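You operate a simulated robot arm through the tools that you are given. There is no shell and no other tool. Be economical: measure what you need, move in short steps, check, and stop when the job is done.

You are at the controls of a simulated robot arm. One attempt, no reset.

JOB
Wipe the wet glue off the clamped pot's break, release the pot and stand it on the turntable.
Fine: sponge stick back in its cup; switch the extractor off once the glue is gone.

The check looks at the end state, three seconds after you hand in, the way a careful person would. Anything else that was tipped, shoved, dropped, spilled or broken makes it a failure.

ROBOT AND FRAMES
A 7-joint arm with a two-finger parallel gripper, fixed in place. Base frame: the origin is at the foot of the arm, x ahead of it, y to its left, z up; the work surface is at about z = 748. Lengths are in mm, angles in degrees, forces in N, time in s.
With the tool pointing down near the work surface it reaches from about 200 to 680 mm from the base axis. Its first joint turns from -66.0 to 66.0 degrees. Payload 2.4 kg.
Tool frame: the origin (TCP) lies between the finger pads and is the grasp point; the fingertips stand 30 mm ahead of it; z points along the fingers, y is the line along which they close. Largest opening 94 mm; finger width 28, thickness 10; the body of the gripper, 50 by 96 mm, starts 55 mm behind the TCP.
Orientation is that of the tool frame in the base frame, as a unit quaternion [w, x, y, z]. With the fingers straight down and closing along the base's y, the tool's x points along the base's -x, its y along +y and its z along -z.

CONTROLS
- The arm moves only by the tool apply_moves. Its argument "moves" is text: rows parted by semicolons, each of 7 numbers parted by spaces: the opening, from 0 (shut) to 1 (fully open), then the shift along the tool's x, y, z in mm, then the turn, a rotation vector about the tool's x, y, z in degrees. In form: fingers tx ty tz wx wy wz; .... A call has 1 to 20 rows; each row is the pose to reach, as a shift and turn from the pose commanded when the call began, along the tool's axes at that moment. Rows are played at 5 a second. More than 50 mm and 8.6 degrees between two rows, or a gripper value outside its range, and nothing of the call is played. A pose out of reach is approached as far as the arm can. The call stops where the force on the tool passes 40 N (or 10 N more than at its start, if that is more) or the arm is blocked; 0.2 s more then pass. Each finger travels about 153 mm/s and halts on what it meets, pressing with about 31 N; the grip force reading is that of the motor and also rises with nothing between the fingers. The clock runs only during rows and for 0.2 s after the last one: add rows that repeat a pose to give the fingers time. It gives the time, the measured TCP pose, the force on the tool (base axes), the opening and the grip force at its end, in the units of the frame above (readings bear some noise).
- Cameras (640 x 400 px; columns grow to the right, rows downward): "scene" is fixed at [38.2, 477.2, 1443]; the picture's right is [-0.74, -0.67, 0.00], its down [-0.39, 0.43, -0.81] and it looks along [0.54, -0.60, -0.58] (base axes); focal length 341 px, centre (320, 200). "wrist" rides on the gripper at [-37, 0, -58] in the tool frame; the picture's right is [0.00, -1.00, 0.00], its down [0.97, 0.00, -0.24] and it looks along [0.24, 0.00, 0.97] (tool axes); focal length 218 px, centre (320, 200).
- grab_frame(camera): a new picture of that camera. It takes no simulated time.
- locate(camera, pixels): for up to 12 pixels [column, row] of the newest picture of that camera ("zoom" is the newest enlarged one), the place [x, y, z] in the base frame of the surface seen there, good to about 2 mm. It takes no simulated time.
- enlarge(camera, box): a new picture of the part [left, top, right, bottom] of that camera's present view, enlarged. It takes no simulated time.
- finish_job(): hands the job in; it is judged then, once.

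Go step by step. Measure first, check grasps and placings, and put right what went wrong. The budget is 80 turns and 34 pictures, counting those below and the enlarged ones. Unless the task says otherwise, let go and move clear before handing in, and close with one line.

The tools are called after ">>>" as a command line: name --argument value ..., lists and objects as JSON in quotes. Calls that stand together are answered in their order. apply_moves: Moves the arm, as the interface text tells. Its arguments: {"type":"object","properties":{"moves":{"type":"string"}},"required":["moves"]} The other tools are called the same way: grab_frame (camera) takes a picture; locate (camera, pixels) gives the place of the surface under pixels of a picture; enlarge (camera, box) takes an enlarged picture of a part of a camera's view; finish_job () hands the job in.

At the start:

```text
clock: 0.0
tool_pos: [444.4, -84.0, 1199.3]
tcp_rot: [-0.001, 0.0, 1.0, 0.0]
force: [0.0, -0.5, 0.1]
width: 94.3
gripper_force: 0.1
```

scene: 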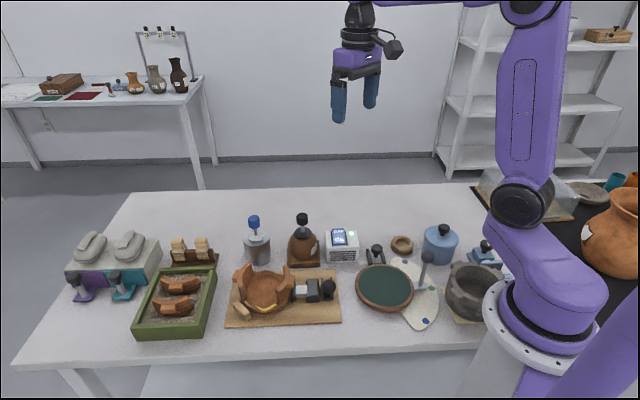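
wrist: 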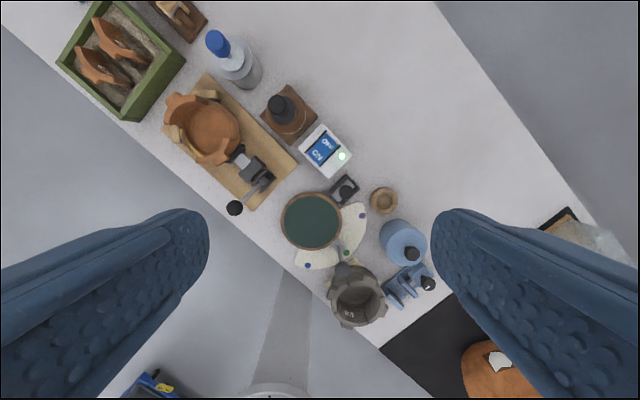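

The scene shows a clamped pot near (265,290), a toggle clamp with black knob (328,288), a turntable at (385,287) and several cups. I'll enlarge to identify the sponge stick, the extractor and the break.

>>> enlarge --camera "scene" --box '[215, 200, 365, 335]'

>>> enlarge --camera "scene" --box '[350, 210, 520, 335]'

>>> enlarge --camera "scene" --box '[50, 210, 230, 345]'

```text
2.96 times, centred on (290, 268) of scene
```

zoom: 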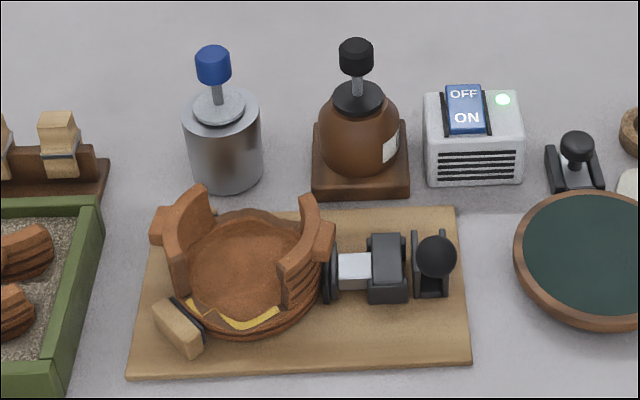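

```text
3.20 times, centred on (435, 272) of scene
```

zoom: 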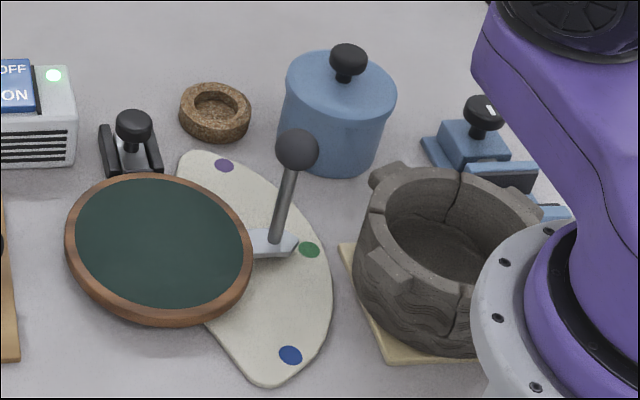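

```text
2.96 times, centred on (140, 278) of scene
```

zoom: 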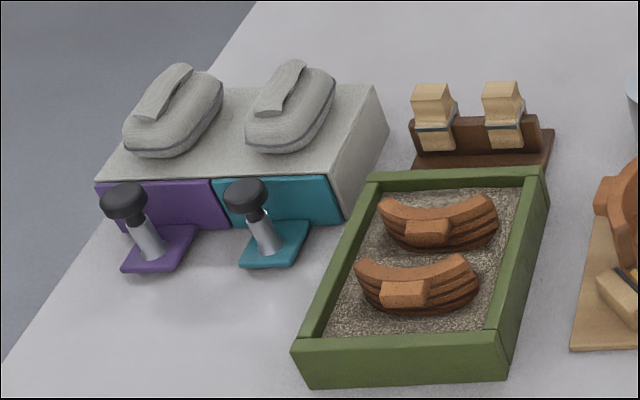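

The silver cup with the blue knob looks like the sponge stick's cup, the brown bottle is the glue, and the extractor has an ON/OFF rocker. I'll measure the key points on a fresh zoom.

>>> enlarge --camera "scene" --box '[215, 200, 365, 335]'

>>> locate --camera "zoom" --pixels '[[213, 50], [213, 75], [220, 108], [226, 185], [435, 252], [387, 250], [354, 270], [243, 322], [240, 270], [180, 325], [465, 95], [465, 120]]'

>>> locate --camera "scene" --pixels '[[385, 286], [357, 287], [412, 287], [385, 266], [427, 256], [302, 218], [302, 245], [228, 322], [339, 318], [257, 277], [290, 280], [245, 275]]'

```text
2.96 times, centred on (290, 268) of scene
```

zoom: 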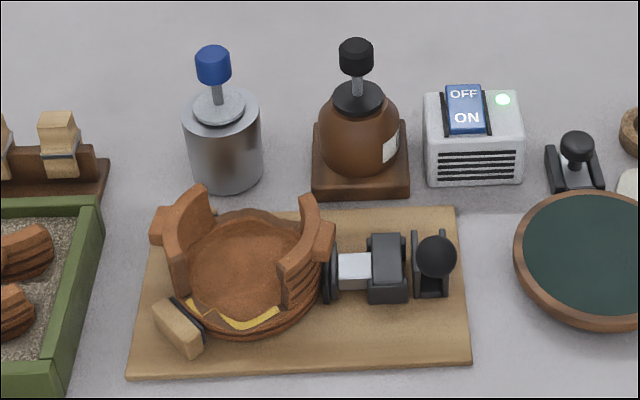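

```text
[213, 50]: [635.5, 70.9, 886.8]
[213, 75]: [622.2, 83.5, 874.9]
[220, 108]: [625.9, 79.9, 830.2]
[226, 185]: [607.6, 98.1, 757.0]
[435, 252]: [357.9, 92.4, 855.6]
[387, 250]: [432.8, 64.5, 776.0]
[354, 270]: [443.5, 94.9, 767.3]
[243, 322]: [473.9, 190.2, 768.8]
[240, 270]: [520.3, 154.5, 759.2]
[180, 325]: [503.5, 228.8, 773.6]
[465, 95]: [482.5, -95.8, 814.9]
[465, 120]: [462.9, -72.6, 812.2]
```

```text
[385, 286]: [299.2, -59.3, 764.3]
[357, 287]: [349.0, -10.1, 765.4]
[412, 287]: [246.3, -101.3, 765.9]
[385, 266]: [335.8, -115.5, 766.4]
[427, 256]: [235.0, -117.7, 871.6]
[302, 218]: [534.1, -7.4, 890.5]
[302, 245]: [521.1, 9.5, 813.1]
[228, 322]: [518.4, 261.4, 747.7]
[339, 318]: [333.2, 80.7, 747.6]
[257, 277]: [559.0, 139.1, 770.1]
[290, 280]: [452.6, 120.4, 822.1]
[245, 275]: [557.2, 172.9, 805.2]
```

The TCP is far above the table, so I'll move it in to (470,110,1000) for a closer wrist view of the clamp and break.

>>> apply_moves --moves "1 -4 32 33 0 0 0; 1 -9 65 66 0 0 0; 1 -13 97 100 0 0 0; 1 -17 130 133 0 0 0; 1 -21 162 166 0 0 0; 1 -26 194 199 0 0 0; 1 -26 194 199 0 0 0"

>>> grab_frame --camera "wrist"

>>> enlarge --camera "wrist" --box '[200, 60, 440, 210]'

```text
clock: 1.6
tool_pos: [471.0, 110.7, 999.8]
tcp_rot: [0.0, 0.001, 1.0, 0.0]
force: [-0.3, 0.5, 0.1]
width: 94.1
gripper_force: 0.0
```

```text
27 pictures are left
```

wrist: 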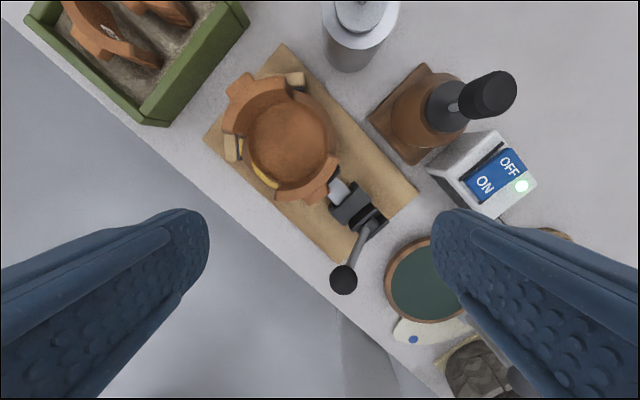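

```text
2.67 times, centred on (320, 135) of wrist
```

zoom: 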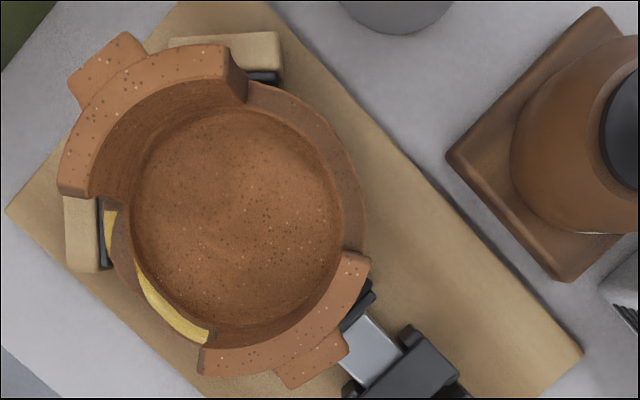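

The pot sits against two fixed wooden stops, held by a toggle clamp whose lever ends in a ball at wrist (343,281). The glue lies on the lower-left break, and I'll measure both.

>>> locate --camera "zoom" --pixels '[[235, 200], [180, 310], [110, 232], [205, 337], [145, 60], [70, 180], [330, 280], [225, 345], [220, 65], [300, 372], [105, 70], [370, 350]]'

>>> locate --camera "wrist" --pixels '[[343, 278], [353, 260], [362, 238], [370, 222], [350, 205], [338, 188], [358, 8], [360, 40], [492, 183], [509, 165], [330, 135], [487, 94]]'

>>> enlarge --camera "wrist" --box '[290, 160, 418, 300]'

```text
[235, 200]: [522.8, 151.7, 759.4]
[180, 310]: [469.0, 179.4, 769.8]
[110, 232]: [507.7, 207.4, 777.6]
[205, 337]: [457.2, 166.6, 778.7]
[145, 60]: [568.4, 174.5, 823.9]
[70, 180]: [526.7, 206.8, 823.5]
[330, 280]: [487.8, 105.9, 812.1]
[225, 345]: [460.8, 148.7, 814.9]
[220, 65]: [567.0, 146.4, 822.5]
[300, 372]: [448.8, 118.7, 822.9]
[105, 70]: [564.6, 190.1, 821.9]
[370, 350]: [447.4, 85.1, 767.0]
```

```text
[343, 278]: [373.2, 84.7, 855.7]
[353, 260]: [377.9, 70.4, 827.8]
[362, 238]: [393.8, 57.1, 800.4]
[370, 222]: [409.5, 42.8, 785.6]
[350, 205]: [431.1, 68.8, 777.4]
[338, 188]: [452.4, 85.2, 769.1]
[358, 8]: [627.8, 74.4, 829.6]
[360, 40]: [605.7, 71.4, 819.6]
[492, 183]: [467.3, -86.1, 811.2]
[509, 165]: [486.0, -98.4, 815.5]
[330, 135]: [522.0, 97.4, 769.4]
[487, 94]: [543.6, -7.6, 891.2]
```

```text
2.86 times, centred on (354, 230) of wrist
```

zoom: 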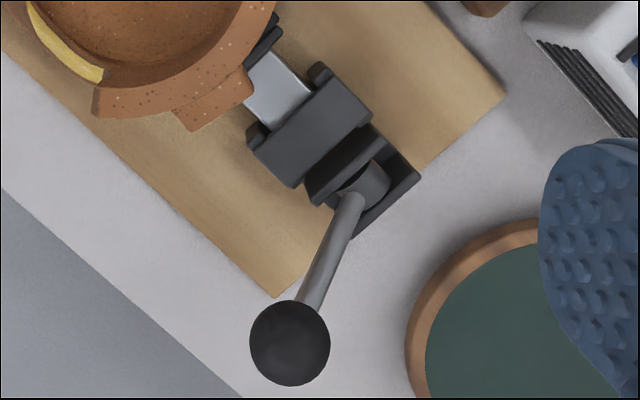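

The lever swings in the plane across the board, from its pivot near (405,45) to its ball at (370,85,845). The sponge comes first, so I'll move above the silver cup and measure its knob.

>>> apply_moves --moves "1 -40 -12 0 0 0 0; 1 -80 -24 0 0 0 0; 1 -129 -36 0 0 0 0; 1 -129 -36 0 0 0 0"

>>> grab_frame --camera "wrist"

```text
refused: row 3 steps farther than a row can; nothing moved
```

```text
24 pictures are left
```

wrist: 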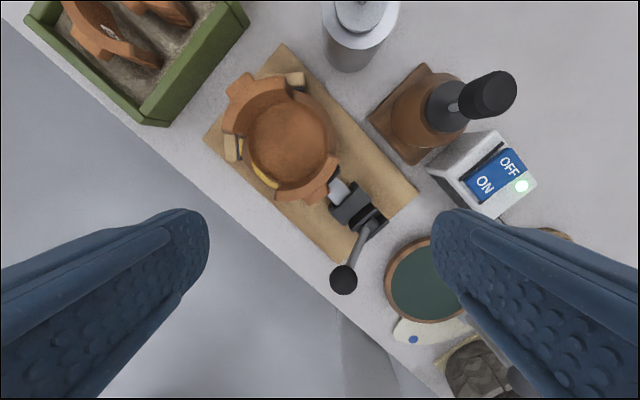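

The third row was longer than 50 mm, so nothing moved. I'll replay it with smaller steps.

>>> apply_moves --moves "1 -40 -12 0 0 0 0; 1 -80 -24 0 0 0 0; 1 -110 -30 0 0 0 0; 1 -129 -36 0 0 0 0; 1 -129 -36 0 0 0 0"

>>> grab_frame --camera "wrist"

```text
clock: 2.8
tool_pos: [600.3, 74.4, 1001.4]
tcp_rot: [0.0, 0.0, 1.0, 0.0]
force: [-0.7, 0.3, 0.1]
width: 94.0
gripper_force: 0.1
```

```text
23 pictures are left
```

wrist: 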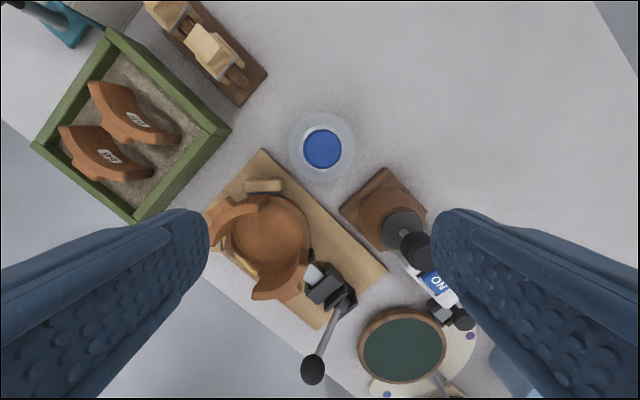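

>>> locate --camera "wrist" --pixels '[[322, 149], [306, 149], [338, 149], [322, 133], [322, 166]]'

```text
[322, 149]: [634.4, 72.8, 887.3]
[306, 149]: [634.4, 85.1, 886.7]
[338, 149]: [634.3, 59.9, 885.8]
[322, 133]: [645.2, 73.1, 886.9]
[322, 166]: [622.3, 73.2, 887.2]
```

The knob's centre is (633.7,73), its top is at 887 and it is about 28 wide. I'll descend to TCP z 873 and close.

>>> apply_moves --moves "1 -33.4 -1.5 0 0 0 0; 1 -33.4 -1.5 45 0 0 0; 1 -33.4 -1.5 85 0 0 0; 1 -33.4 -1.5 110 0 0 0; 1 -33.4 -1.5 128 0 0 0; 1 -33.4 -1.5 128 0 0 0; 0 -33.4 -1.5 128 0 0 0; 0 -33.4 -1.5 128 0 0 0; 0 -33.4 -1.5 128 0 0 0; 0 -33.4 -1.5 128 0 0 0"

```text
clock: 5.0
tool_pos: [634.1, 71.9, 872.9]
tcp_rot: [0.0, 0.0, 1.0, 0.001]
force: [-0.3, 0.3, 0.8]
width: 29.2
gripper_force: 30.9
```

The knob is gripped (width 29.2). I'll lift straight up and look.

>>> apply_moves --moves "0 0 0 -15 0 0 0; 0 0 0 -40 0 0 0; 0 0 0 -70 0 0 0; 0 0 0 -100 0 0 0; 0 0 0 -130 0 0 0; 0 0 0 -150 0 0 0; 0 0 0 -150 0 0 0"

>>> enlarge --camera "scene" --box '[190, 130, 340, 265]'

```text
clock: 6.6
tool_pos: [632.4, 72.3, 1023.9]
tcp_rot: [0.0, 0.0, 1.0, 0.0]
force: [0.0, -0.1, -0.8]
width: 29.4
gripper_force: 31.7
```

```text
2.96 times, centred on (265, 198) of scene
```

zoom: 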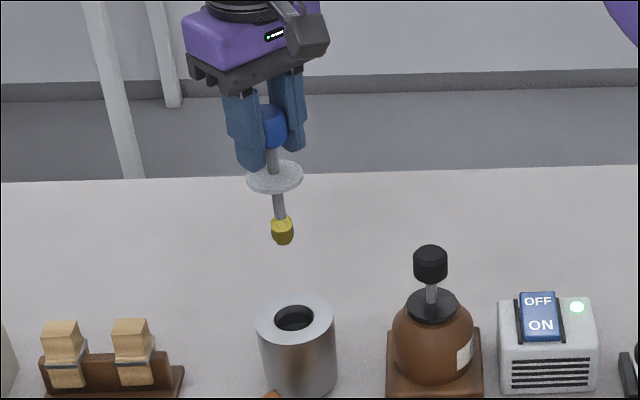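

It's the sponge stick: a yellow sponge tip under a collar disc. I'll measure its tip and disc, and the cup's mouth for the return.

>>> locate --camera "zoom" --pixels '[[282, 241], [282, 218], [282, 230], [272, 232], [293, 232], [274, 188], [248, 178], [302, 176], [295, 303], [295, 331]]'

```text
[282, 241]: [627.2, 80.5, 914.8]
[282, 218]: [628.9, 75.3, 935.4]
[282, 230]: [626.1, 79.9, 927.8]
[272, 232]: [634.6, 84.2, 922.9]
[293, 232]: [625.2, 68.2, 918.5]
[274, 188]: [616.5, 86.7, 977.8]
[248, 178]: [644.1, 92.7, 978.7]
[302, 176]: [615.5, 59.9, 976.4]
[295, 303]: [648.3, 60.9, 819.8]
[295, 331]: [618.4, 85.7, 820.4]
```

Tip bottom sits at TCP −112 and the disc at TCP −46. Next I'll enlarge the scene view of the break and locate the glue points for the wiping path.

>>> enlarge --camera "scene" --box '[225, 255, 305, 325]'

```text
5.71 times, centred on (265, 290) of scene
```

zoom: 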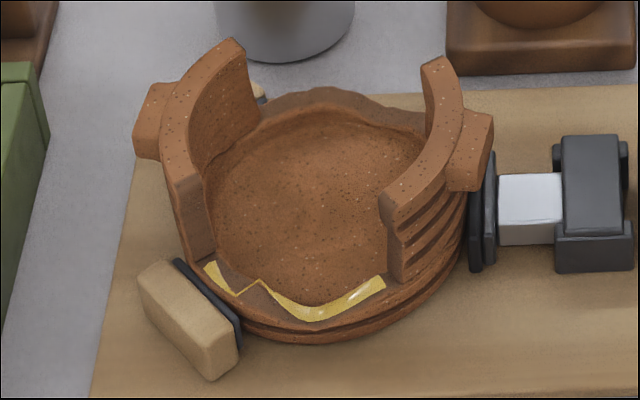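

>>> locate --camera "zoom" --pixels '[[208, 267], [222, 283], [238, 292], [260, 282], [272, 296], [290, 311], [315, 314], [345, 302], [380, 283], [205, 255], [395, 275], [240, 315]]'

```text
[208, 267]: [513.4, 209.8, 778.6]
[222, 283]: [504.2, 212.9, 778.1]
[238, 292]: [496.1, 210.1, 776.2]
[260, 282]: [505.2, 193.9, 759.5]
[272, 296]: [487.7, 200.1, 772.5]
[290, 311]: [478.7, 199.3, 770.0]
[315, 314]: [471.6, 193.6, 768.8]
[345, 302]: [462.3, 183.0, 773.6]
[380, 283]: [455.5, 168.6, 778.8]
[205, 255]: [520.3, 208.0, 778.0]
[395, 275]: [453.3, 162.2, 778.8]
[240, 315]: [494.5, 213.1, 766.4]
```

The glue runs along the arc from (513,210,778) through (472,192,769) to (456,169,779). I'll carry the sponge high to a point above the arc's middle.

>>> apply_moves --moves "0 30 25 0 0 0 0; 0 62 50 0 0 0 0; 0 94 75 0 0 0 0; 0 126 100 0 0 0 0; 0 154 124 0 0 0 0; 0 154 124 40 0 0 0; 0 154 124 80 0 0 0; 0 154 124 80 0 0 0"

```text
clock: 8.4
tool_pos: [478.8, 195.2, 941.9]
tcp_rot: [0.001, 0.0, 1.0, 0.0]
force: [-0.3, 1.0, 0.0]
width: 29.3
gripper_force: 30.5
```

I'm above the break's middle with the tip at about 831. I'll descend gently to touch.

>>> apply_moves --moves "0 0 0 25 0 0 0; 0 0 0 45 0 0 0; 0 0 0 55 0 0 0; 0 0 0 59 0 0 0; 0 0 0 61 0 0 0; 0 0 0 63 0 0 0; 0 0 0 63 0 0 0"

>>> enlarge --camera "scene" --box '[225, 240, 305, 325]'

```text
clock: 10.0
tool_pos: [480.0, 196.0, 881.8]
tcp_rot: [-0.001, 0.0, 1.0, 0.0]
force: [-2.2, 0.5, 5.9]
width: 29.4
gripper_force: 30.9
```

```text
4.71 times, centred on (265, 282) of scene
```

zoom: 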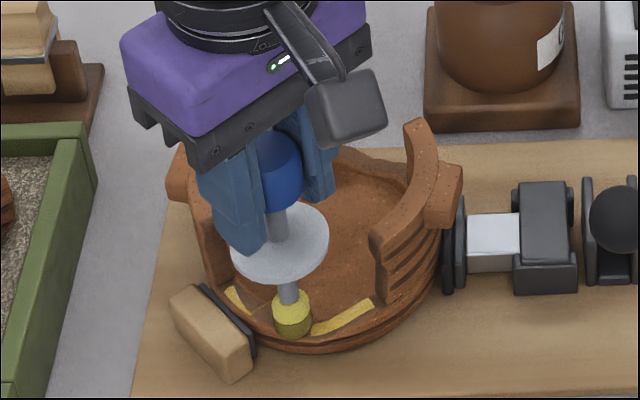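

The sponge touches with about 6 N. I'll wipe along the arc towards the clamp-side end and back, then to the other end.

>>> apply_moves --moves "0 4 -4 0 0 0 0; 0 8.7 -7.5 0 0 0 0; 0 13 -12.5 -1.5 0 0 0; 0 16.7 -17.5 -3 0 0 0; 0 20 -22.5 -5.5 0 0 0; 0 22.7 -27.5 -8 0 0 0; 0 24 -30 -9 0 0 0; 0 20 -22.5 -5.5 0 0 0; 0 14 -12.5 -2 0 0 0; 0 8.7 -7.5 0 0 0 0; 0 0 0 0 0 0 0; 0 -3.5 3 -0.5 0 0 0; 0 -7.3 5.5 -1.5 0 0 0; 0 -12 8 -3.5 0 0 0; 0 -16.3 10.5 -5.5 0 0 0; 0 -20 12 -7 0 0 0; 0 -24.3 13 -8 0 0 0; 0 -28 13 -8.5 0 0 0; 0 -31.3 12 -8.5 0 0 0; 0 -31.3 12 -8.5 0 0 0"

```text
clock: 14.2
tool_pos: [511.5, 208.0, 888.7]
tcp_rot: [0.0, 0.0, 1.0, 0.0]
force: [-0.2, -0.3, -0.9]
width: 29.6
gripper_force: 31.1
```

At this end there's no contact force. I'll raise a little to see what glue is left.

>>> apply_moves --moves "0 0 0 -40 0 0 0; 0 -40 -20 -70 0 0 0; 0 -80 -40 -90 0 0 0; 0 -80 -40 -90 0 0 0"

>>> enlarge --camera "scene" --box '[225, 255, 305, 325]'

```text
refused: row 2 steps farther than a row can; nothing moved
```

```text
5.71 times, centred on (265, 290) of scene
```

zoom: 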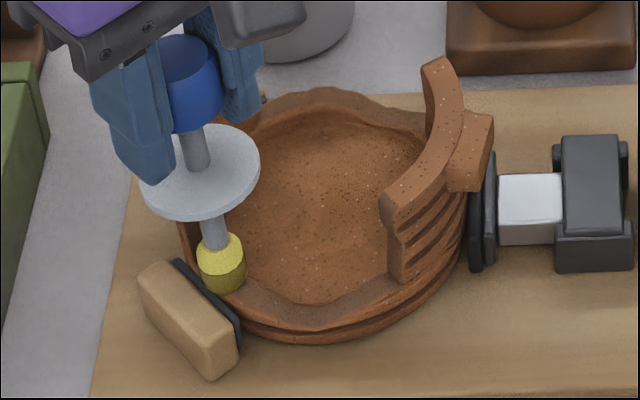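

The visible stretch is clean. I'll re-wipe this end with slightly more press and slightly inward before lifting away.

>>> apply_moves --moves "0 0 -1 2 0 0 0; 0 0 -2 4 0 0 0; 0 5 -1 4 0 0 0; 0 10 -1 4 0 0 0; 0 15 -2 5 0 0 0; 0 10 -4 4 0 0 0; 0 5 -5 4 0 0 0; 0 0 -5 4 0 0 0; 0 -3 -5 4 0 0 0; 0 0 -2 3 0 0 0; 0 0 -2 0 0 0 0; 0 0 -2 -35 0 0 0; 0 0 -2 -70 0 0 0; 0 0 -2 -110 0 0 0; 0 -30 -20 -130 0 0 0; 0 -60 -45 -140 0 0 0; 0 -85 -80 -140 0 0 0; 0 -85 -80 -140 0 0 0"

>>> enlarge --camera "scene" --box '[225, 255, 305, 325]'

>>> grab_frame --camera "wrist"

```text
clock: 18.0
tool_pos: [597.8, 128.3, 1028.7]
tcp_rot: [0.0, 0.0, 1.0, 0.0]
force: [-0.4, 0.5, -0.4]
width: 29.4
gripper_force: 30.9
```

```text
5.71 times, centred on (265, 290) of scene
```

zoom: 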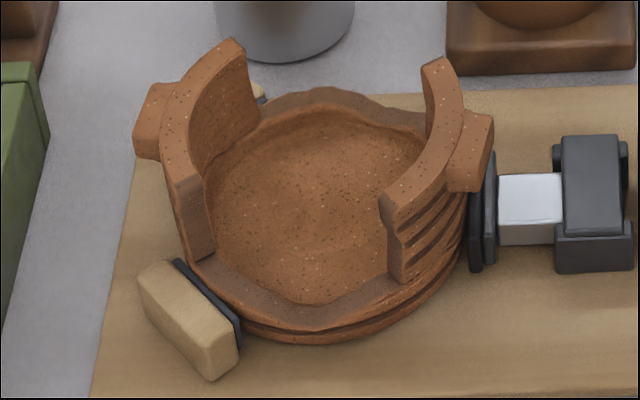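

```text
17 pictures are left
```

wrist: 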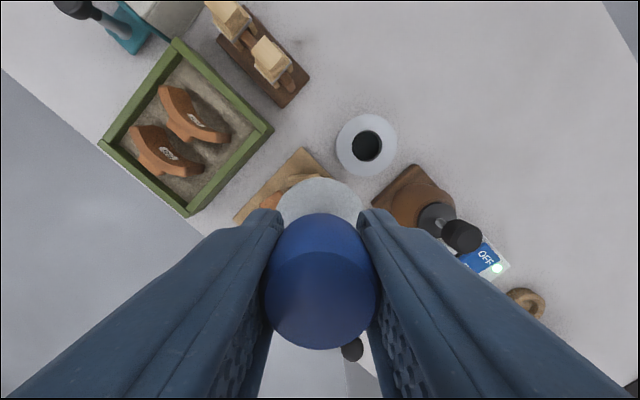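

The break is clean with no yellow left. I'll measure the cup mouth at (367,145) to put the stick back.

>>> locate --camera "wrist" --pixels '[[338, 145], [396, 145], [366, 116], [366, 174], [383, 145], [351, 145]]'

```text
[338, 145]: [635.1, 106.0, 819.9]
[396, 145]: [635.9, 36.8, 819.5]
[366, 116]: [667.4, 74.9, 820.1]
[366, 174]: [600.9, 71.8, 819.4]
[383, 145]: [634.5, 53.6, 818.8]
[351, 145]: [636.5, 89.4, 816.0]
```

The cup centre (634,72.5) matches the original grasp pose. I'll go back over it and lower by the same amounts.

>>> apply_moves --moves "0 -18 -28 0 0 0 0; 0 -37.7 -56 0 0 0 0; 0 -37.7 -56 0 0 0 0; 0 -37.7 -56 30 0 0 0; 0 -37.7 -56 60 0 0 0; 0 -37.7 -56 90 0 0 0; 0 -37.7 -56 115 0 0 0; 0 -37.7 -56 135 0 0 0; 0 -37.7 -56 148 0 0 0; 0 -37.7 -56 154 0 0 0; 0 -37.7 -56 154 0 0 0"

```text
clock: 20.4
tool_pos: [631.8, 72.1, 875.9]
tcp_rot: [0.0, 0.0, 1.0, 0.0]
force: [-0.1, -0.6, -0.2]
width: 29.3
gripper_force: 30.6
```

No contact yet and I'm about 2–3 mm above the original height. I'll ease down and then open.

>>> apply_moves --moves "0 0 0 1.5 0 0 0; 0 0 0 2.5 0 0 0; 0 0 0 2.5 0 0 0"

```text
clock: 21.2
tool_pos: [632.2, 71.3, 871.5]
tcp_rot: [0.001, 0.0, 1.0, 0.0]
force: [1.2, 0.8, 1.4]
width: 29.3
gripper_force: 31.1
```

It's seated (force now +1.4). I'll open and rise.

>>> apply_moves --moves "0.5 0 0 0 0 0 0; 0.8 0 0 0 0 0 0; 0.8 0 0 0 0 0 0; 0.8 0 0 -30 0 0 0; 0.8 0 0 -70 0 0 0; 0.8 0 0 -110 0 0 0; 0.8 30 -20 -130 0 0 0; 0.8 60 -50 -130 0 0 0; 0.8 90 -80 -130 0 0 0; 0.8 120 -110 -130 0 0 0; 0.8 140 -145 -130 0 0 0; 0.8 140 -145 -130 0 0 0"

>>> grab_frame --camera "wrist"

>>> enlarge --camera "scene" --box '[215, 200, 365, 335]'

```text
clock: 23.8
tool_pos: [495.1, -72.5, 1004.1]
tcp_rot: [0.0, -0.001, 1.0, 0.0]
force: [0.5, 0.6, -0.3]
width: 74.9
gripper_force: 0.1
```

```text
16 pictures are left
```

wrist: 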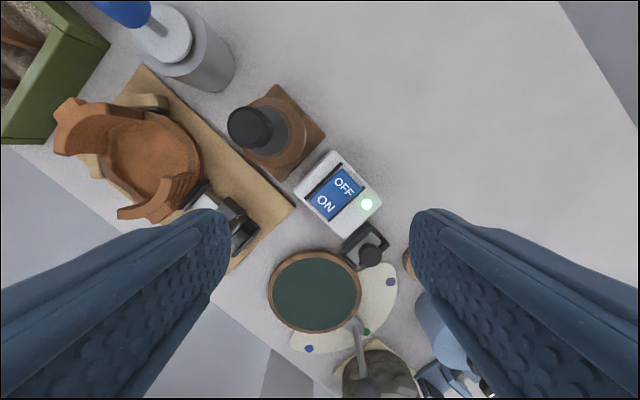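

```text
2.96 times, centred on (290, 268) of scene
```

zoom: 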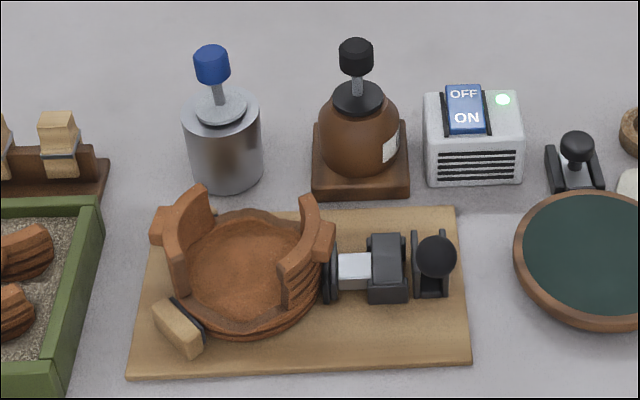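

The stick is back as before. Now I'll measure the rocker: OFF end near wrist (344,185), ON near (326,204).

>>> locate --camera "wrist" --pixels '[[344, 185], [352, 178], [326, 204], [335, 194], [367, 204], [330, 180], [358, 192], [340, 170], [320, 220]]'

```text
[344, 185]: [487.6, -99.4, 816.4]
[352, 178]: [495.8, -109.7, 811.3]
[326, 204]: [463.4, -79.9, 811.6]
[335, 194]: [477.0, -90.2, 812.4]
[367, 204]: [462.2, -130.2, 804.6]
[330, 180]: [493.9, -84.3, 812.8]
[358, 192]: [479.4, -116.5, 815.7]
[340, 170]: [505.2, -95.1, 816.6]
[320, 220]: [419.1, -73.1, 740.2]
```

The OFF end is around (490,-102,816). I'll close the fingers and press down there gently.

>>> apply_moves --moves "0 4 -30 0 0 0 0; 0 4 -30 45 0 0 0; 0 4 -30 90 0 0 0; 0 4 -30 130 0 0 0; 0 4 -30 150 0 0 0; 0 4 -30 156 0 0 0; 0 4 -30 159 0 0 0; 0 4 -30 162 0 0 0; 0 4 -30 164 0 0 0; 0 4 -30 166 0 0 0"

```text
clock: 25.7
tool_pos: [491.6, -103.2, 843.7]
tcp_rot: [0.002, 0.0, 1.0, -0.001]
force: [-4.8, 1.4, 14.0]
width: 0.0
gripper_force: 31.2
stopped in row 9: the force on the tool passed its limit (the readings are from after the stop); the commanded pose is now the measured one
```

The press met its limit with the tips at about 814. I'll lift and look at the lamp and rocker.

>>> apply_moves --moves "0 0 0 -30 0 0 0; 0 0 30 -70 0 0 0; 0 0 60 -110 0 0 0; 0 0 100 -125 0 0 0; 0.8 0 140 -135 0 0 0; 0.8 0 140 -135 0 0 0"

>>> enlarge --camera "scene" --box '[310, 215, 420, 295]'

```text
clock: 27.1
tool_pos: [491.0, 36.1, 976.9]
tcp_rot: [0.002, -0.001, 1.0, 0.0]
force: [0.2, -0.6, 0.2]
width: 75.3
gripper_force: 0.1
```

```text
5.00 times, centred on (365, 255) of scene
```

zoom: 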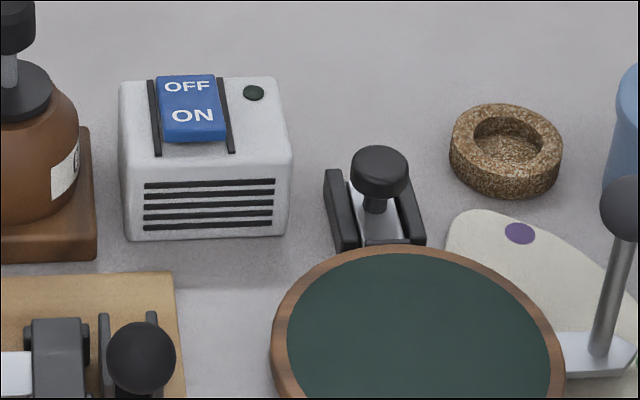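

The lamp is dark: the extractor is off and hasn't moved. Next is the clamp lever, with its ball at about (365.5,84,846), swinging across the board. I'll yaw the tool so the fingers close along that swing and hover over the ball.

>>> apply_moves --moves "0.53 20 8 0 0 0 -7; 0.53 41 16 0 0 0 -14; 0.53 62 24 0 0 0 -21; 0.53 83 32 0 0 0 -28; 0.53 104 40 0 0 0 -35; 0.53 125 48 0 0 0 -42; 0.53 125 48 0 0 0 -42"

>>> grab_frame --camera "wrist"

```text
clock: 28.7
tool_pos: [365.1, 85.0, 976.7]
tcp_rot: [0.0, -0.359, 0.933, -0.001]
force: [-0.3, -0.2, -0.5]
width: 49.9
gripper_force: 0.0
```

```text
13 pictures are left
```

wrist: 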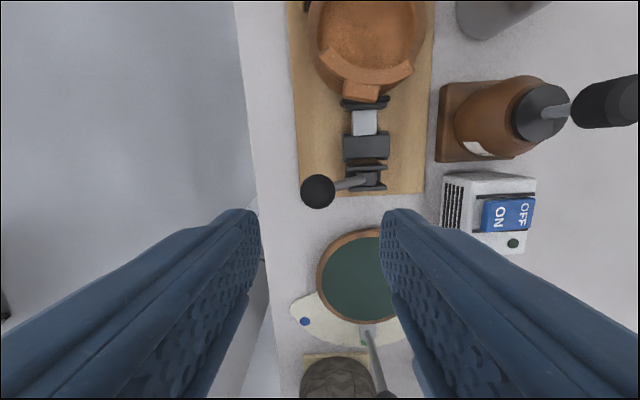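

The view is now aligned with the board: ball at (317,190), hub at (372,178). I'll measure the ball, the hub, and the turntable with its lever.

>>> locate --camera "wrist" --pixels '[[317, 190], [303, 190], [331, 190], [345, 184], [358, 180], [372, 178], [365, 122], [365, 104], [365, 103], [360, 91], [355, 60], [366, 145]]'

>>> locate --camera "wrist" --pixels '[[318, 277], [360, 230], [360, 322], [350, 276], [366, 340], [378, 375], [384, 396], [412, 70], [363, 75], [322, 45], [385, 103], [340, 103]]'

```text
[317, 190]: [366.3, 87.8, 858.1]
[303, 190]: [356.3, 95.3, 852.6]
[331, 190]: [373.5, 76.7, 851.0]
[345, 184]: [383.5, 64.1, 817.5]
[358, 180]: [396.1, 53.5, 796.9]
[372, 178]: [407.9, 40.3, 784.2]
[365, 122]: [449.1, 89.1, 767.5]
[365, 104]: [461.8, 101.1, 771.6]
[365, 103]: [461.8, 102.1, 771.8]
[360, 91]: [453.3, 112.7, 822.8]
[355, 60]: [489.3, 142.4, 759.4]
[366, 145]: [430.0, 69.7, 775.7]
```

```text
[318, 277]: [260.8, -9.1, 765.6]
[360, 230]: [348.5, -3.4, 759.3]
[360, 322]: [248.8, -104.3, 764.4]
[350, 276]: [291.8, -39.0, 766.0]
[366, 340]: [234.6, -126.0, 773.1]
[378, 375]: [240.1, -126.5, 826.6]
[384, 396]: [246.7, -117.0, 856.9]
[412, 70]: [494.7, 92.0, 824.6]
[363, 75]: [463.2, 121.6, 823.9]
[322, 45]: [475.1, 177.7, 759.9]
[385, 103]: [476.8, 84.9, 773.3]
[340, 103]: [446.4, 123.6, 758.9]
```

The ball's centre is about (365,85.5,846) and the hub is near (408,40,778), with the fingers straddling the ball. I'll descend around it and push it up and across (tool −y) in small steps.

>>> apply_moves --moves "0.53 0 0 45 0 0 0; 0.53 0 0 90 0 0 0; 0.53 0 0 115 0 0 0; 0.53 0 0 126 0 0 0; 0.53 0 -8 126 0 0 0; 0.53 0 -14 125 0 0 0; 0.53 0 -20 122 0 0 0; 0.53 0 -28 118 0 0 0; 0.53 0 -36 115 0 0 0; 0.53 0 -36 115 0 0 0"

```text
clock: 30.9
tool_pos: [390.1, 58.6, 862.7]
tcp_rot: [0.002, -0.357, 0.934, -0.001]
force: [-0.3, -0.3, 0.0]
width: 49.8
gripper_force: 0.1
```

No resistance so far. I'll carry on to about vertical and check with a picture.

>>> apply_moves --moves "0.53 0 -10 -3 0 0 0; 0.53 0 -20 -6 0 0 0; 0.53 0 -30 -7 0 0 0; 0.53 0 -40 -7 0 0 0; 0.53 0 -40 -7 0 0 0"

>>> enlarge --camera "scene" --box '[225, 220, 375, 325]'

```text
clock: 32.1
tool_pos: [417.4, 27.6, 868.9]
tcp_rot: [0.002, -0.357, 0.934, -0.002]
force: [0.0, -0.5, 0.6]
width: 50.0
gripper_force: 0.0
```

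```text
3.81 times, centred on (300, 272) of scene
```

zoom: 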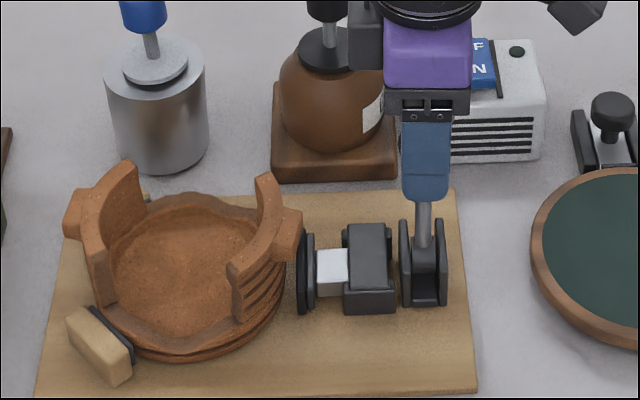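

The lever is now vertical and the plunger has begun to retract (its visible length is shorter). I'll keep swinging the lever to the far side.

>>> apply_moves --moves "0.53 0 -10 0 0 0 0; 0.53 0 -20 2 0 0 0; 0.53 0 -30 5 0 0 0; 0.53 0 -40 9 0 0 0; 0.53 0 -48 13 0 0 0; 0.53 0 -55 17 0 0 0; 0.53 0 -60 20 0 0 0; 0.53 0 -60 20 0 0 0"

>>> enlarge --camera "scene" --box '[225, 220, 375, 325]'

```text
clock: 33.4
tool_pos: [447.7, -5.3, 858.5]
tcp_rot: [-0.001, -0.36, 0.933, 0.0]
force: [-7.1, 4.7, 17.3]
width: 54.5
gripper_force: 4.4
stopped in row 6: the force on the tool passed its limit (the readings are from after the stop); the commanded pose is now the measured one
```

```text
3.81 times, centred on (300, 272) of scene
```

zoom: 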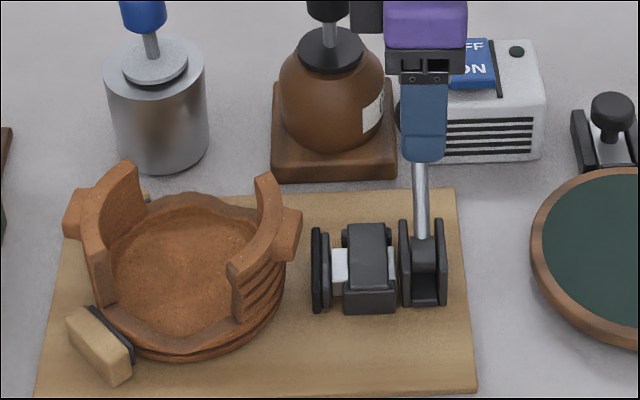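

The clamp is released: the plunger is well back and the board is in place. I'll lift clear, yaw to the pot's lug axis and hover over the far lug.

>>> apply_moves --moves "0.55 0 6 0 0 0 0; 0.55 0 6 -45 0 0 0; 0.55 0 6 -90 0 0 0; 0.55 0 6 -140 0 0 0; 0.7 -16 11 -140 0 0 8.3; 0.7 -32 16 -140 0 0 16.6; 0.7 -48 21 -140 0 0 25; 0.7 -64 26 -140 0 0 33.3; 0.7 -80 31 -140 0 0 41.6; 0.7 -96 36 -140 0 0 50; 0.7 -112 41 -140 0 0 58.3; 0.7 -128 46 -140 0 0 66.6; 0.7 -144 51 -140 0 0 75; 0.7 -160 56 -140 0 0 83.3; 0.7 -176 62 -140 0 0 91.6; 0.7 -193 68 -140 0 0 100; 0.7 -193 68 -140 0 0 100"

>>> grab_frame --camera "wrist"

```text
clock: 37.0
tool_pos: [546.7, 172.6, 996.7]
tcp_rot: [0.0, 0.486, 0.874, -0.001]
force: [1.0, 0.3, -0.6]
width: 65.9
gripper_force: 0.0
```

```text
10 pictures are left
```

wrist: 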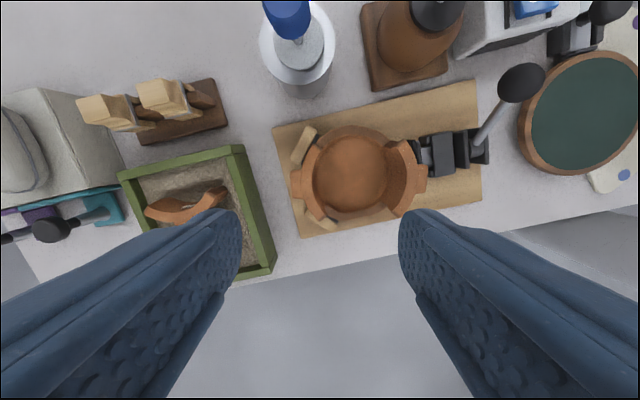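

The lugs at (300,183) and (419,178) lie nearly level in the picture, so the yaw is about right. I'll measure the lug, walls, rim and neighbours.

>>> enlarge --camera "wrist" --box '[260, 110, 440, 240]'

```text
3.08 times, centred on (350, 175) of wrist
```

zoom: 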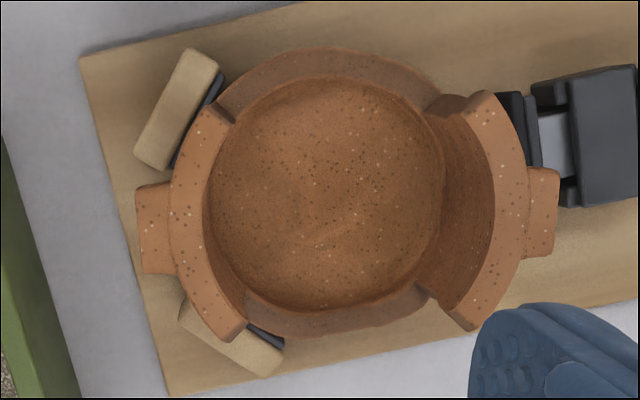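

>>> locate --camera "zoom" --pixels '[[139, 188], [142, 272], [170, 230], [205, 230], [187, 230], [552, 172], [550, 255], [515, 215], [496, 215], [330, 200], [530, 215], [155, 230]]'

>>> locate --camera "zoom" --pixels '[[220, 108], [232, 338], [200, 60], [250, 370], [80, 60], [50, 230], [15, 230], [483, 95], [472, 327], [130, 240], [100, 150], [35, 200]]'

```text
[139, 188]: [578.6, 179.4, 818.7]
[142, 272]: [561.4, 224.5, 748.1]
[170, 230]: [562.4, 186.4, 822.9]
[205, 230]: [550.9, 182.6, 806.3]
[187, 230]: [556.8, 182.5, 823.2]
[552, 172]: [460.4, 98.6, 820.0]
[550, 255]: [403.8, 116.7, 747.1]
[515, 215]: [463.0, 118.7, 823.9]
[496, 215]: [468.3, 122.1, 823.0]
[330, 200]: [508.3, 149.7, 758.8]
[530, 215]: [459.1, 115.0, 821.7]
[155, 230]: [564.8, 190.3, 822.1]
```

```text
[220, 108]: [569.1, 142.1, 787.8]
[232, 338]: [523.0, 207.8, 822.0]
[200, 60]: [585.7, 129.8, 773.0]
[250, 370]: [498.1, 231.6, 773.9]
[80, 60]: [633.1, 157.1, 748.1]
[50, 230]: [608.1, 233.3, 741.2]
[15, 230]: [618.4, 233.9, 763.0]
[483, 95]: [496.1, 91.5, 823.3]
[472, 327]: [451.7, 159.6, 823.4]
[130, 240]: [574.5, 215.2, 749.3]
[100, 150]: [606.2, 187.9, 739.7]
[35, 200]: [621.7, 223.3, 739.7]
```

The lug axis is at about 34.6°, so the grasp point is (561,185.6). I'll trim the yaw, descend to just above the rim and check the alignment.

>>> apply_moves --moves "0.55 1.7 10 30 0 0 -1.5; 0.55 3.4 19.2 65 0 0 -2.7; 0.55 3.4 19.2 100 0 0 -2.7; 0.55 3.4 19.2 123 0 0 -2.7; 0.55 3.4 19.2 123 0 0 -2.7"

>>> grab_frame --camera "wrist"

>>> enlarge --camera "scene" --box '[200, 210, 320, 325]'

```text
clock: 38.2
tool_pos: [561.0, 186.1, 873.8]
tcp_rot: [0.001, 0.463, 0.886, 0.0]
force: [-0.1, 0.6, 0.6]
width: 51.9
gripper_force: 0.1
```

```text
8 pictures are left
```

wrist: 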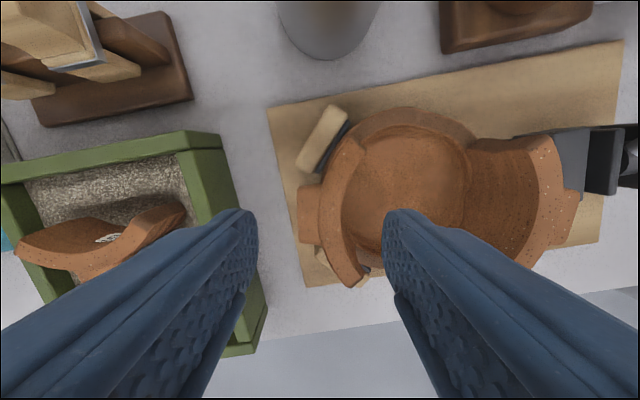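

```text
3.48 times, centred on (260, 268) of scene
```

zoom: 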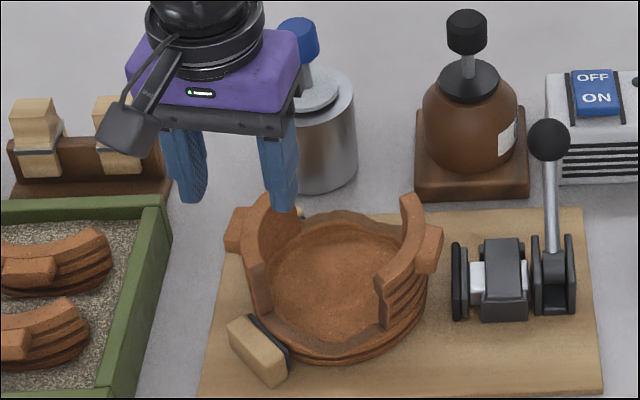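

The lug and wall are centred between the fingers (around column 322). I'll descend to TCP z 808 and close.

>>> apply_moves --moves "0.55 0 0 25 0 0 0; 0.55 0 0 45 0 0 0; 0.55 0 0 58 0 0 0; 0.55 0 0 65 0 0 0; 0.55 0 0 65 0 0 0; 0.3 0 0 65 0 0 0; 0 0 0 65 0 0 0; 0 0 0 65 0 0 0; 0 0 0 65 0 0 0"

```text
clock: 40.2
tool_pos: [561.4, 185.7, 808.3]
tcp_rot: [0.001, 0.463, 0.886, 0.0]
force: [-1.2, -3.2, 0.3]
width: 29.5
gripper_force: 30.8
```

It's gripped at width 29.5. I'll lift a little and look.

>>> apply_moves --moves "0 0 0 -4 0 0 0; 0 0 0 -10 0 0 0; 0 0 0 -20 0 0 0; 0 0 0 -35 0 0 0; 0 0 0 -35 0 0 0"

>>> enlarge --camera "scene" --box '[200, 190, 350, 325]'

```text
clock: 41.4
tool_pos: [562.4, 186.1, 845.3]
tcp_rot: [0.001, 0.464, 0.886, -0.001]
force: [0.1, 0.2, -5.4]
width: 29.4
gripper_force: 31.3
```

```text
2.96 times, centred on (275, 258) of scene
```

zoom: 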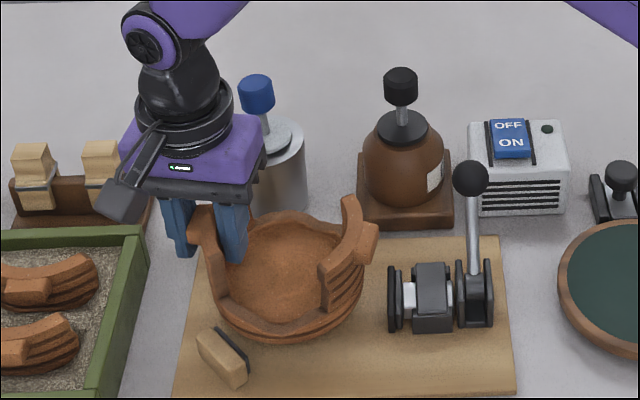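

The pot lifts level (weight about 5 N). I'll measure the board top (for the pot's base height), and the turntable and its lever, for placing.

>>> locate --camera "zoom" --pixels '[[300, 375], [450, 370], [290, 338], [620, 290], [370, 235], [205, 215], [470, 165], [300, 355]]'

>>> enlarge --camera "scene" --box '[340, 230, 460, 335]'

```text
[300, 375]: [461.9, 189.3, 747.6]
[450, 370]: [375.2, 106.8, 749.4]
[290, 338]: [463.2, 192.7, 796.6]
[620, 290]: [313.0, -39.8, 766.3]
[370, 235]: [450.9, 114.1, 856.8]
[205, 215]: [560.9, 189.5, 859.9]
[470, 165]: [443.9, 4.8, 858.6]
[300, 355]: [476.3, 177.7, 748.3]
```

```text
3.81 times, centred on (400, 282) of scene
```

zoom: 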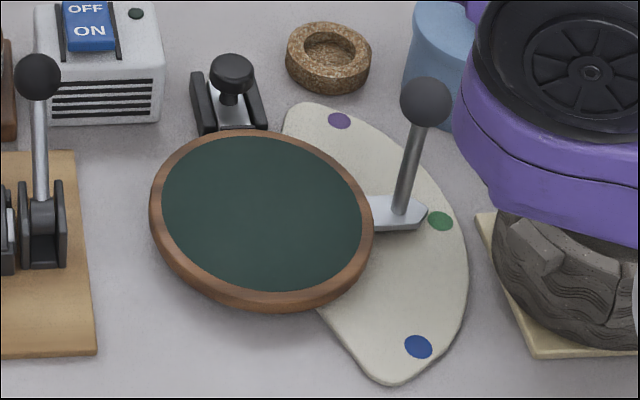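

>>> locate --camera "zoom" --pixels '[[166, 207], [360, 220], [262, 142], [258, 285], [262, 210], [427, 85], [427, 105], [410, 170], [400, 215], [30, 75], [232, 65], [315, 270]]'

```text
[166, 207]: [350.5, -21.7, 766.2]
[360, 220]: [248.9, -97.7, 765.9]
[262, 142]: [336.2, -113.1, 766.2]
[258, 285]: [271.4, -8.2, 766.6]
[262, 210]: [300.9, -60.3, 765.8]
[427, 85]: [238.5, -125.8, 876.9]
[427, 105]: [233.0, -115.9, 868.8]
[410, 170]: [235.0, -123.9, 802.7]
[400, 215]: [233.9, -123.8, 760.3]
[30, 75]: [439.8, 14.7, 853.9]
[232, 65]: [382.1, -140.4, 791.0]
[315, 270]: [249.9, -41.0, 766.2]
```

The turntable's centre is about (302,-59), its top is at 766, and the lever knob beside it is at (236,-121,868). I'll lift high, carry the pot over and turn it 30° so its lug stays clear of that lever.

>>> apply_moves --moves "0 0 0 -25 0 0 0; 0 0 0 -55 0 0 0; 0 0 0 -85 0 0 0; 0 0 0 -116 0 0 0; 0 -6 -20 -116 0 0 2; 0 -13 -46 -116 0 0 4.5; 0 -20 -72 -116 0 0 7; 0 -28 -100 -116 0 0 10; 0 -36 -128 -116 0 0 13; 0 -43 -156 -116 0 0 16; 0 -51 -184 -116 0 0 19; 0 -59 -212 -116 0 0 22; 0 -66 -238 -116 0 0 25; 0 -73 -262 -116 0 0 27; 0 -79 -283 -116 0 0 29; 0 -83.3 -298.7 -116 0 0 30; 0 -83.3 -298.7 -116 0 0 30"

>>> grab_frame --camera "scene"

```text
clock: 45.0
tool_pos: [364.3, -53.6, 960.2]
tcp_rot: [0.001, 0.678, 0.735, 0.001]
force: [-0.4, -0.4, -4.5]
width: 29.8
gripper_force: 30.9
```

```text
4 pictures are left
```

scene: 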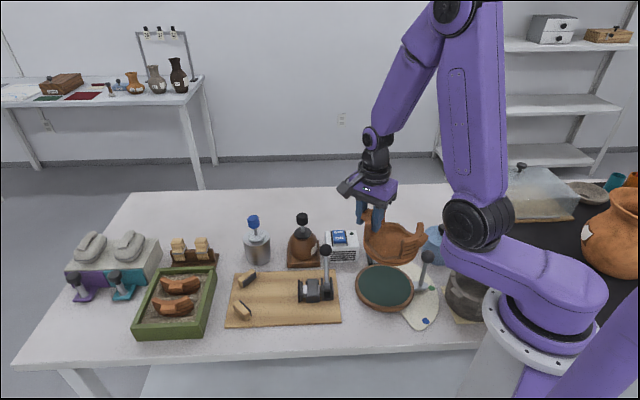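

The pot is level in the grip above the turntable. I'll check its position from this picture before lowering.

>>> locate --camera "scene" --pixels '[[420, 226], [413, 237], [390, 245], [393, 262], [397, 224], [425, 256]]'

```text
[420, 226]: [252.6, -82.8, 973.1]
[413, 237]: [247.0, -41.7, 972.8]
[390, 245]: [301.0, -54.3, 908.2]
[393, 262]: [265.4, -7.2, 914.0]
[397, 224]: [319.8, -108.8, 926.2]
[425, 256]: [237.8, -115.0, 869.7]
```

The pot's centre is at about (303,-58), as planned. I'll lower to just above contact.

>>> apply_moves --moves "0 0 0 30 0 0 0; 0 0 0 60 0 0 0; 0 0 0 88 0 0 0; 0 0 0 110 0 0 0; 0 0 0 123 0 0 0; 0 0 0 129 0 0 0; 0 0 0 132 0 0 0; 0 0 0 132 0 0 0"

```text
clock: 46.8
tool_pos: [364.7, -53.2, 829.1]
tcp_rot: [0.001, 0.677, 0.736, 0.001]
force: [2.1, -0.6, -0.3]
width: 29.5
gripper_force: 31.0
```

The force suggests the first touch. I'll ease down a bit more.

>>> apply_moves --moves "0 0 0 0.7 0 0 0; 0 0 0 1.4 0 0 0; 0 0 0 1.4 0 0 0"

```text
clock: 47.6
tool_pos: [363.7, -51.4, 828.5]
tcp_rot: [0.002, 0.677, 0.736, 0.0]
force: [3.9, -0.5, 2.8]
width: 29.4
gripper_force: 30.8
```

The pot is in contact with the turntable. I'll check that it sits flat and clear of the lever before opening.

>>> enlarge --camera "scene" --box '[335, 220, 455, 325]'

```text
3.81 times, centred on (395, 272) of scene
```

zoom: 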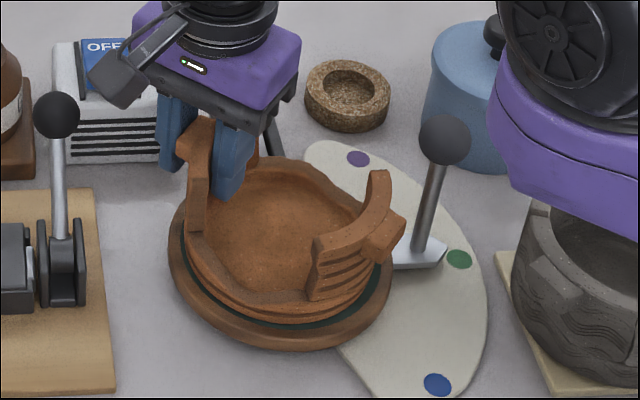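

It stands flat on the felt, with the lug clear of the lever. I'll open the fingers and rise.

>>> apply_moves --moves "0.35 0 0 0 0 0 0; 0.42 0 0 0 0 0 0; 0.5 0 0 0 0 0 0; 0.5 0 0 0 0 0 0; 0.5 0 0 -25 0 0 0; 0.5 0 0 -60 0 0 0; 0.5 0 0 -100 0 0 0; 0.5 0 0 -140 0 0 0; 0.5 0 40 -160 0 0 0; 0.5 0 80 -180 0 0 0; 0.5 0 120 -190 0 0 0; 0.5 0 120 -190 0 0 0"

>>> grab_frame --camera "scene"

>>> enlarge --camera "scene" --box '[225, 205, 465, 335]'

```text
clock: 50.2
tool_pos: [481.5, -42.8, 1015.8]
tcp_rot: [0.0, 0.677, 0.736, 0.0]
force: [0.6, -0.2, -0.5]
width: 47.2
gripper_force: 0.1
```

```text
2 pictures are left
```

scene: 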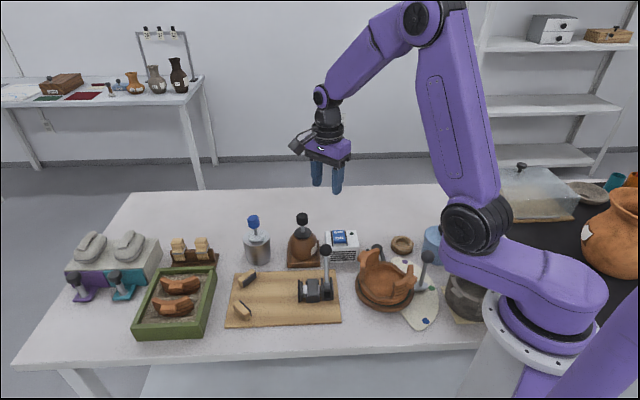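

```text
2.67 times, centred on (345, 270) of scene
```

zoom: 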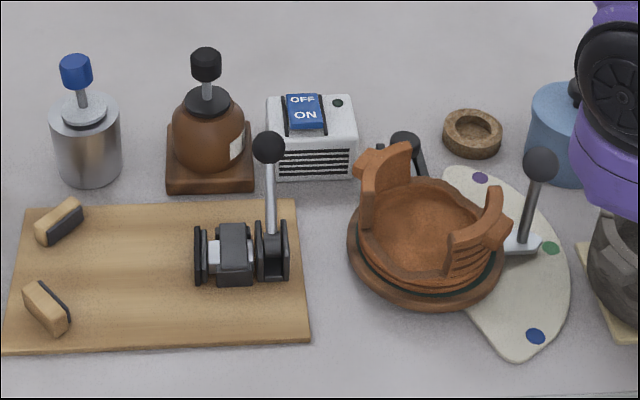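

The pot stands flat on the turntable, the break is clean and the stick is in its cup. The extractor lamp is dark, nothing else has moved and the arm is clear, so I'm handing in.

>>> finish_job

```text
The job is handed in.
```

The job is handed in: the glue is wiped off the break and the pot is out of the clamp, standing on the turntable. The sponge stick is back in its cup and the extractor is off.
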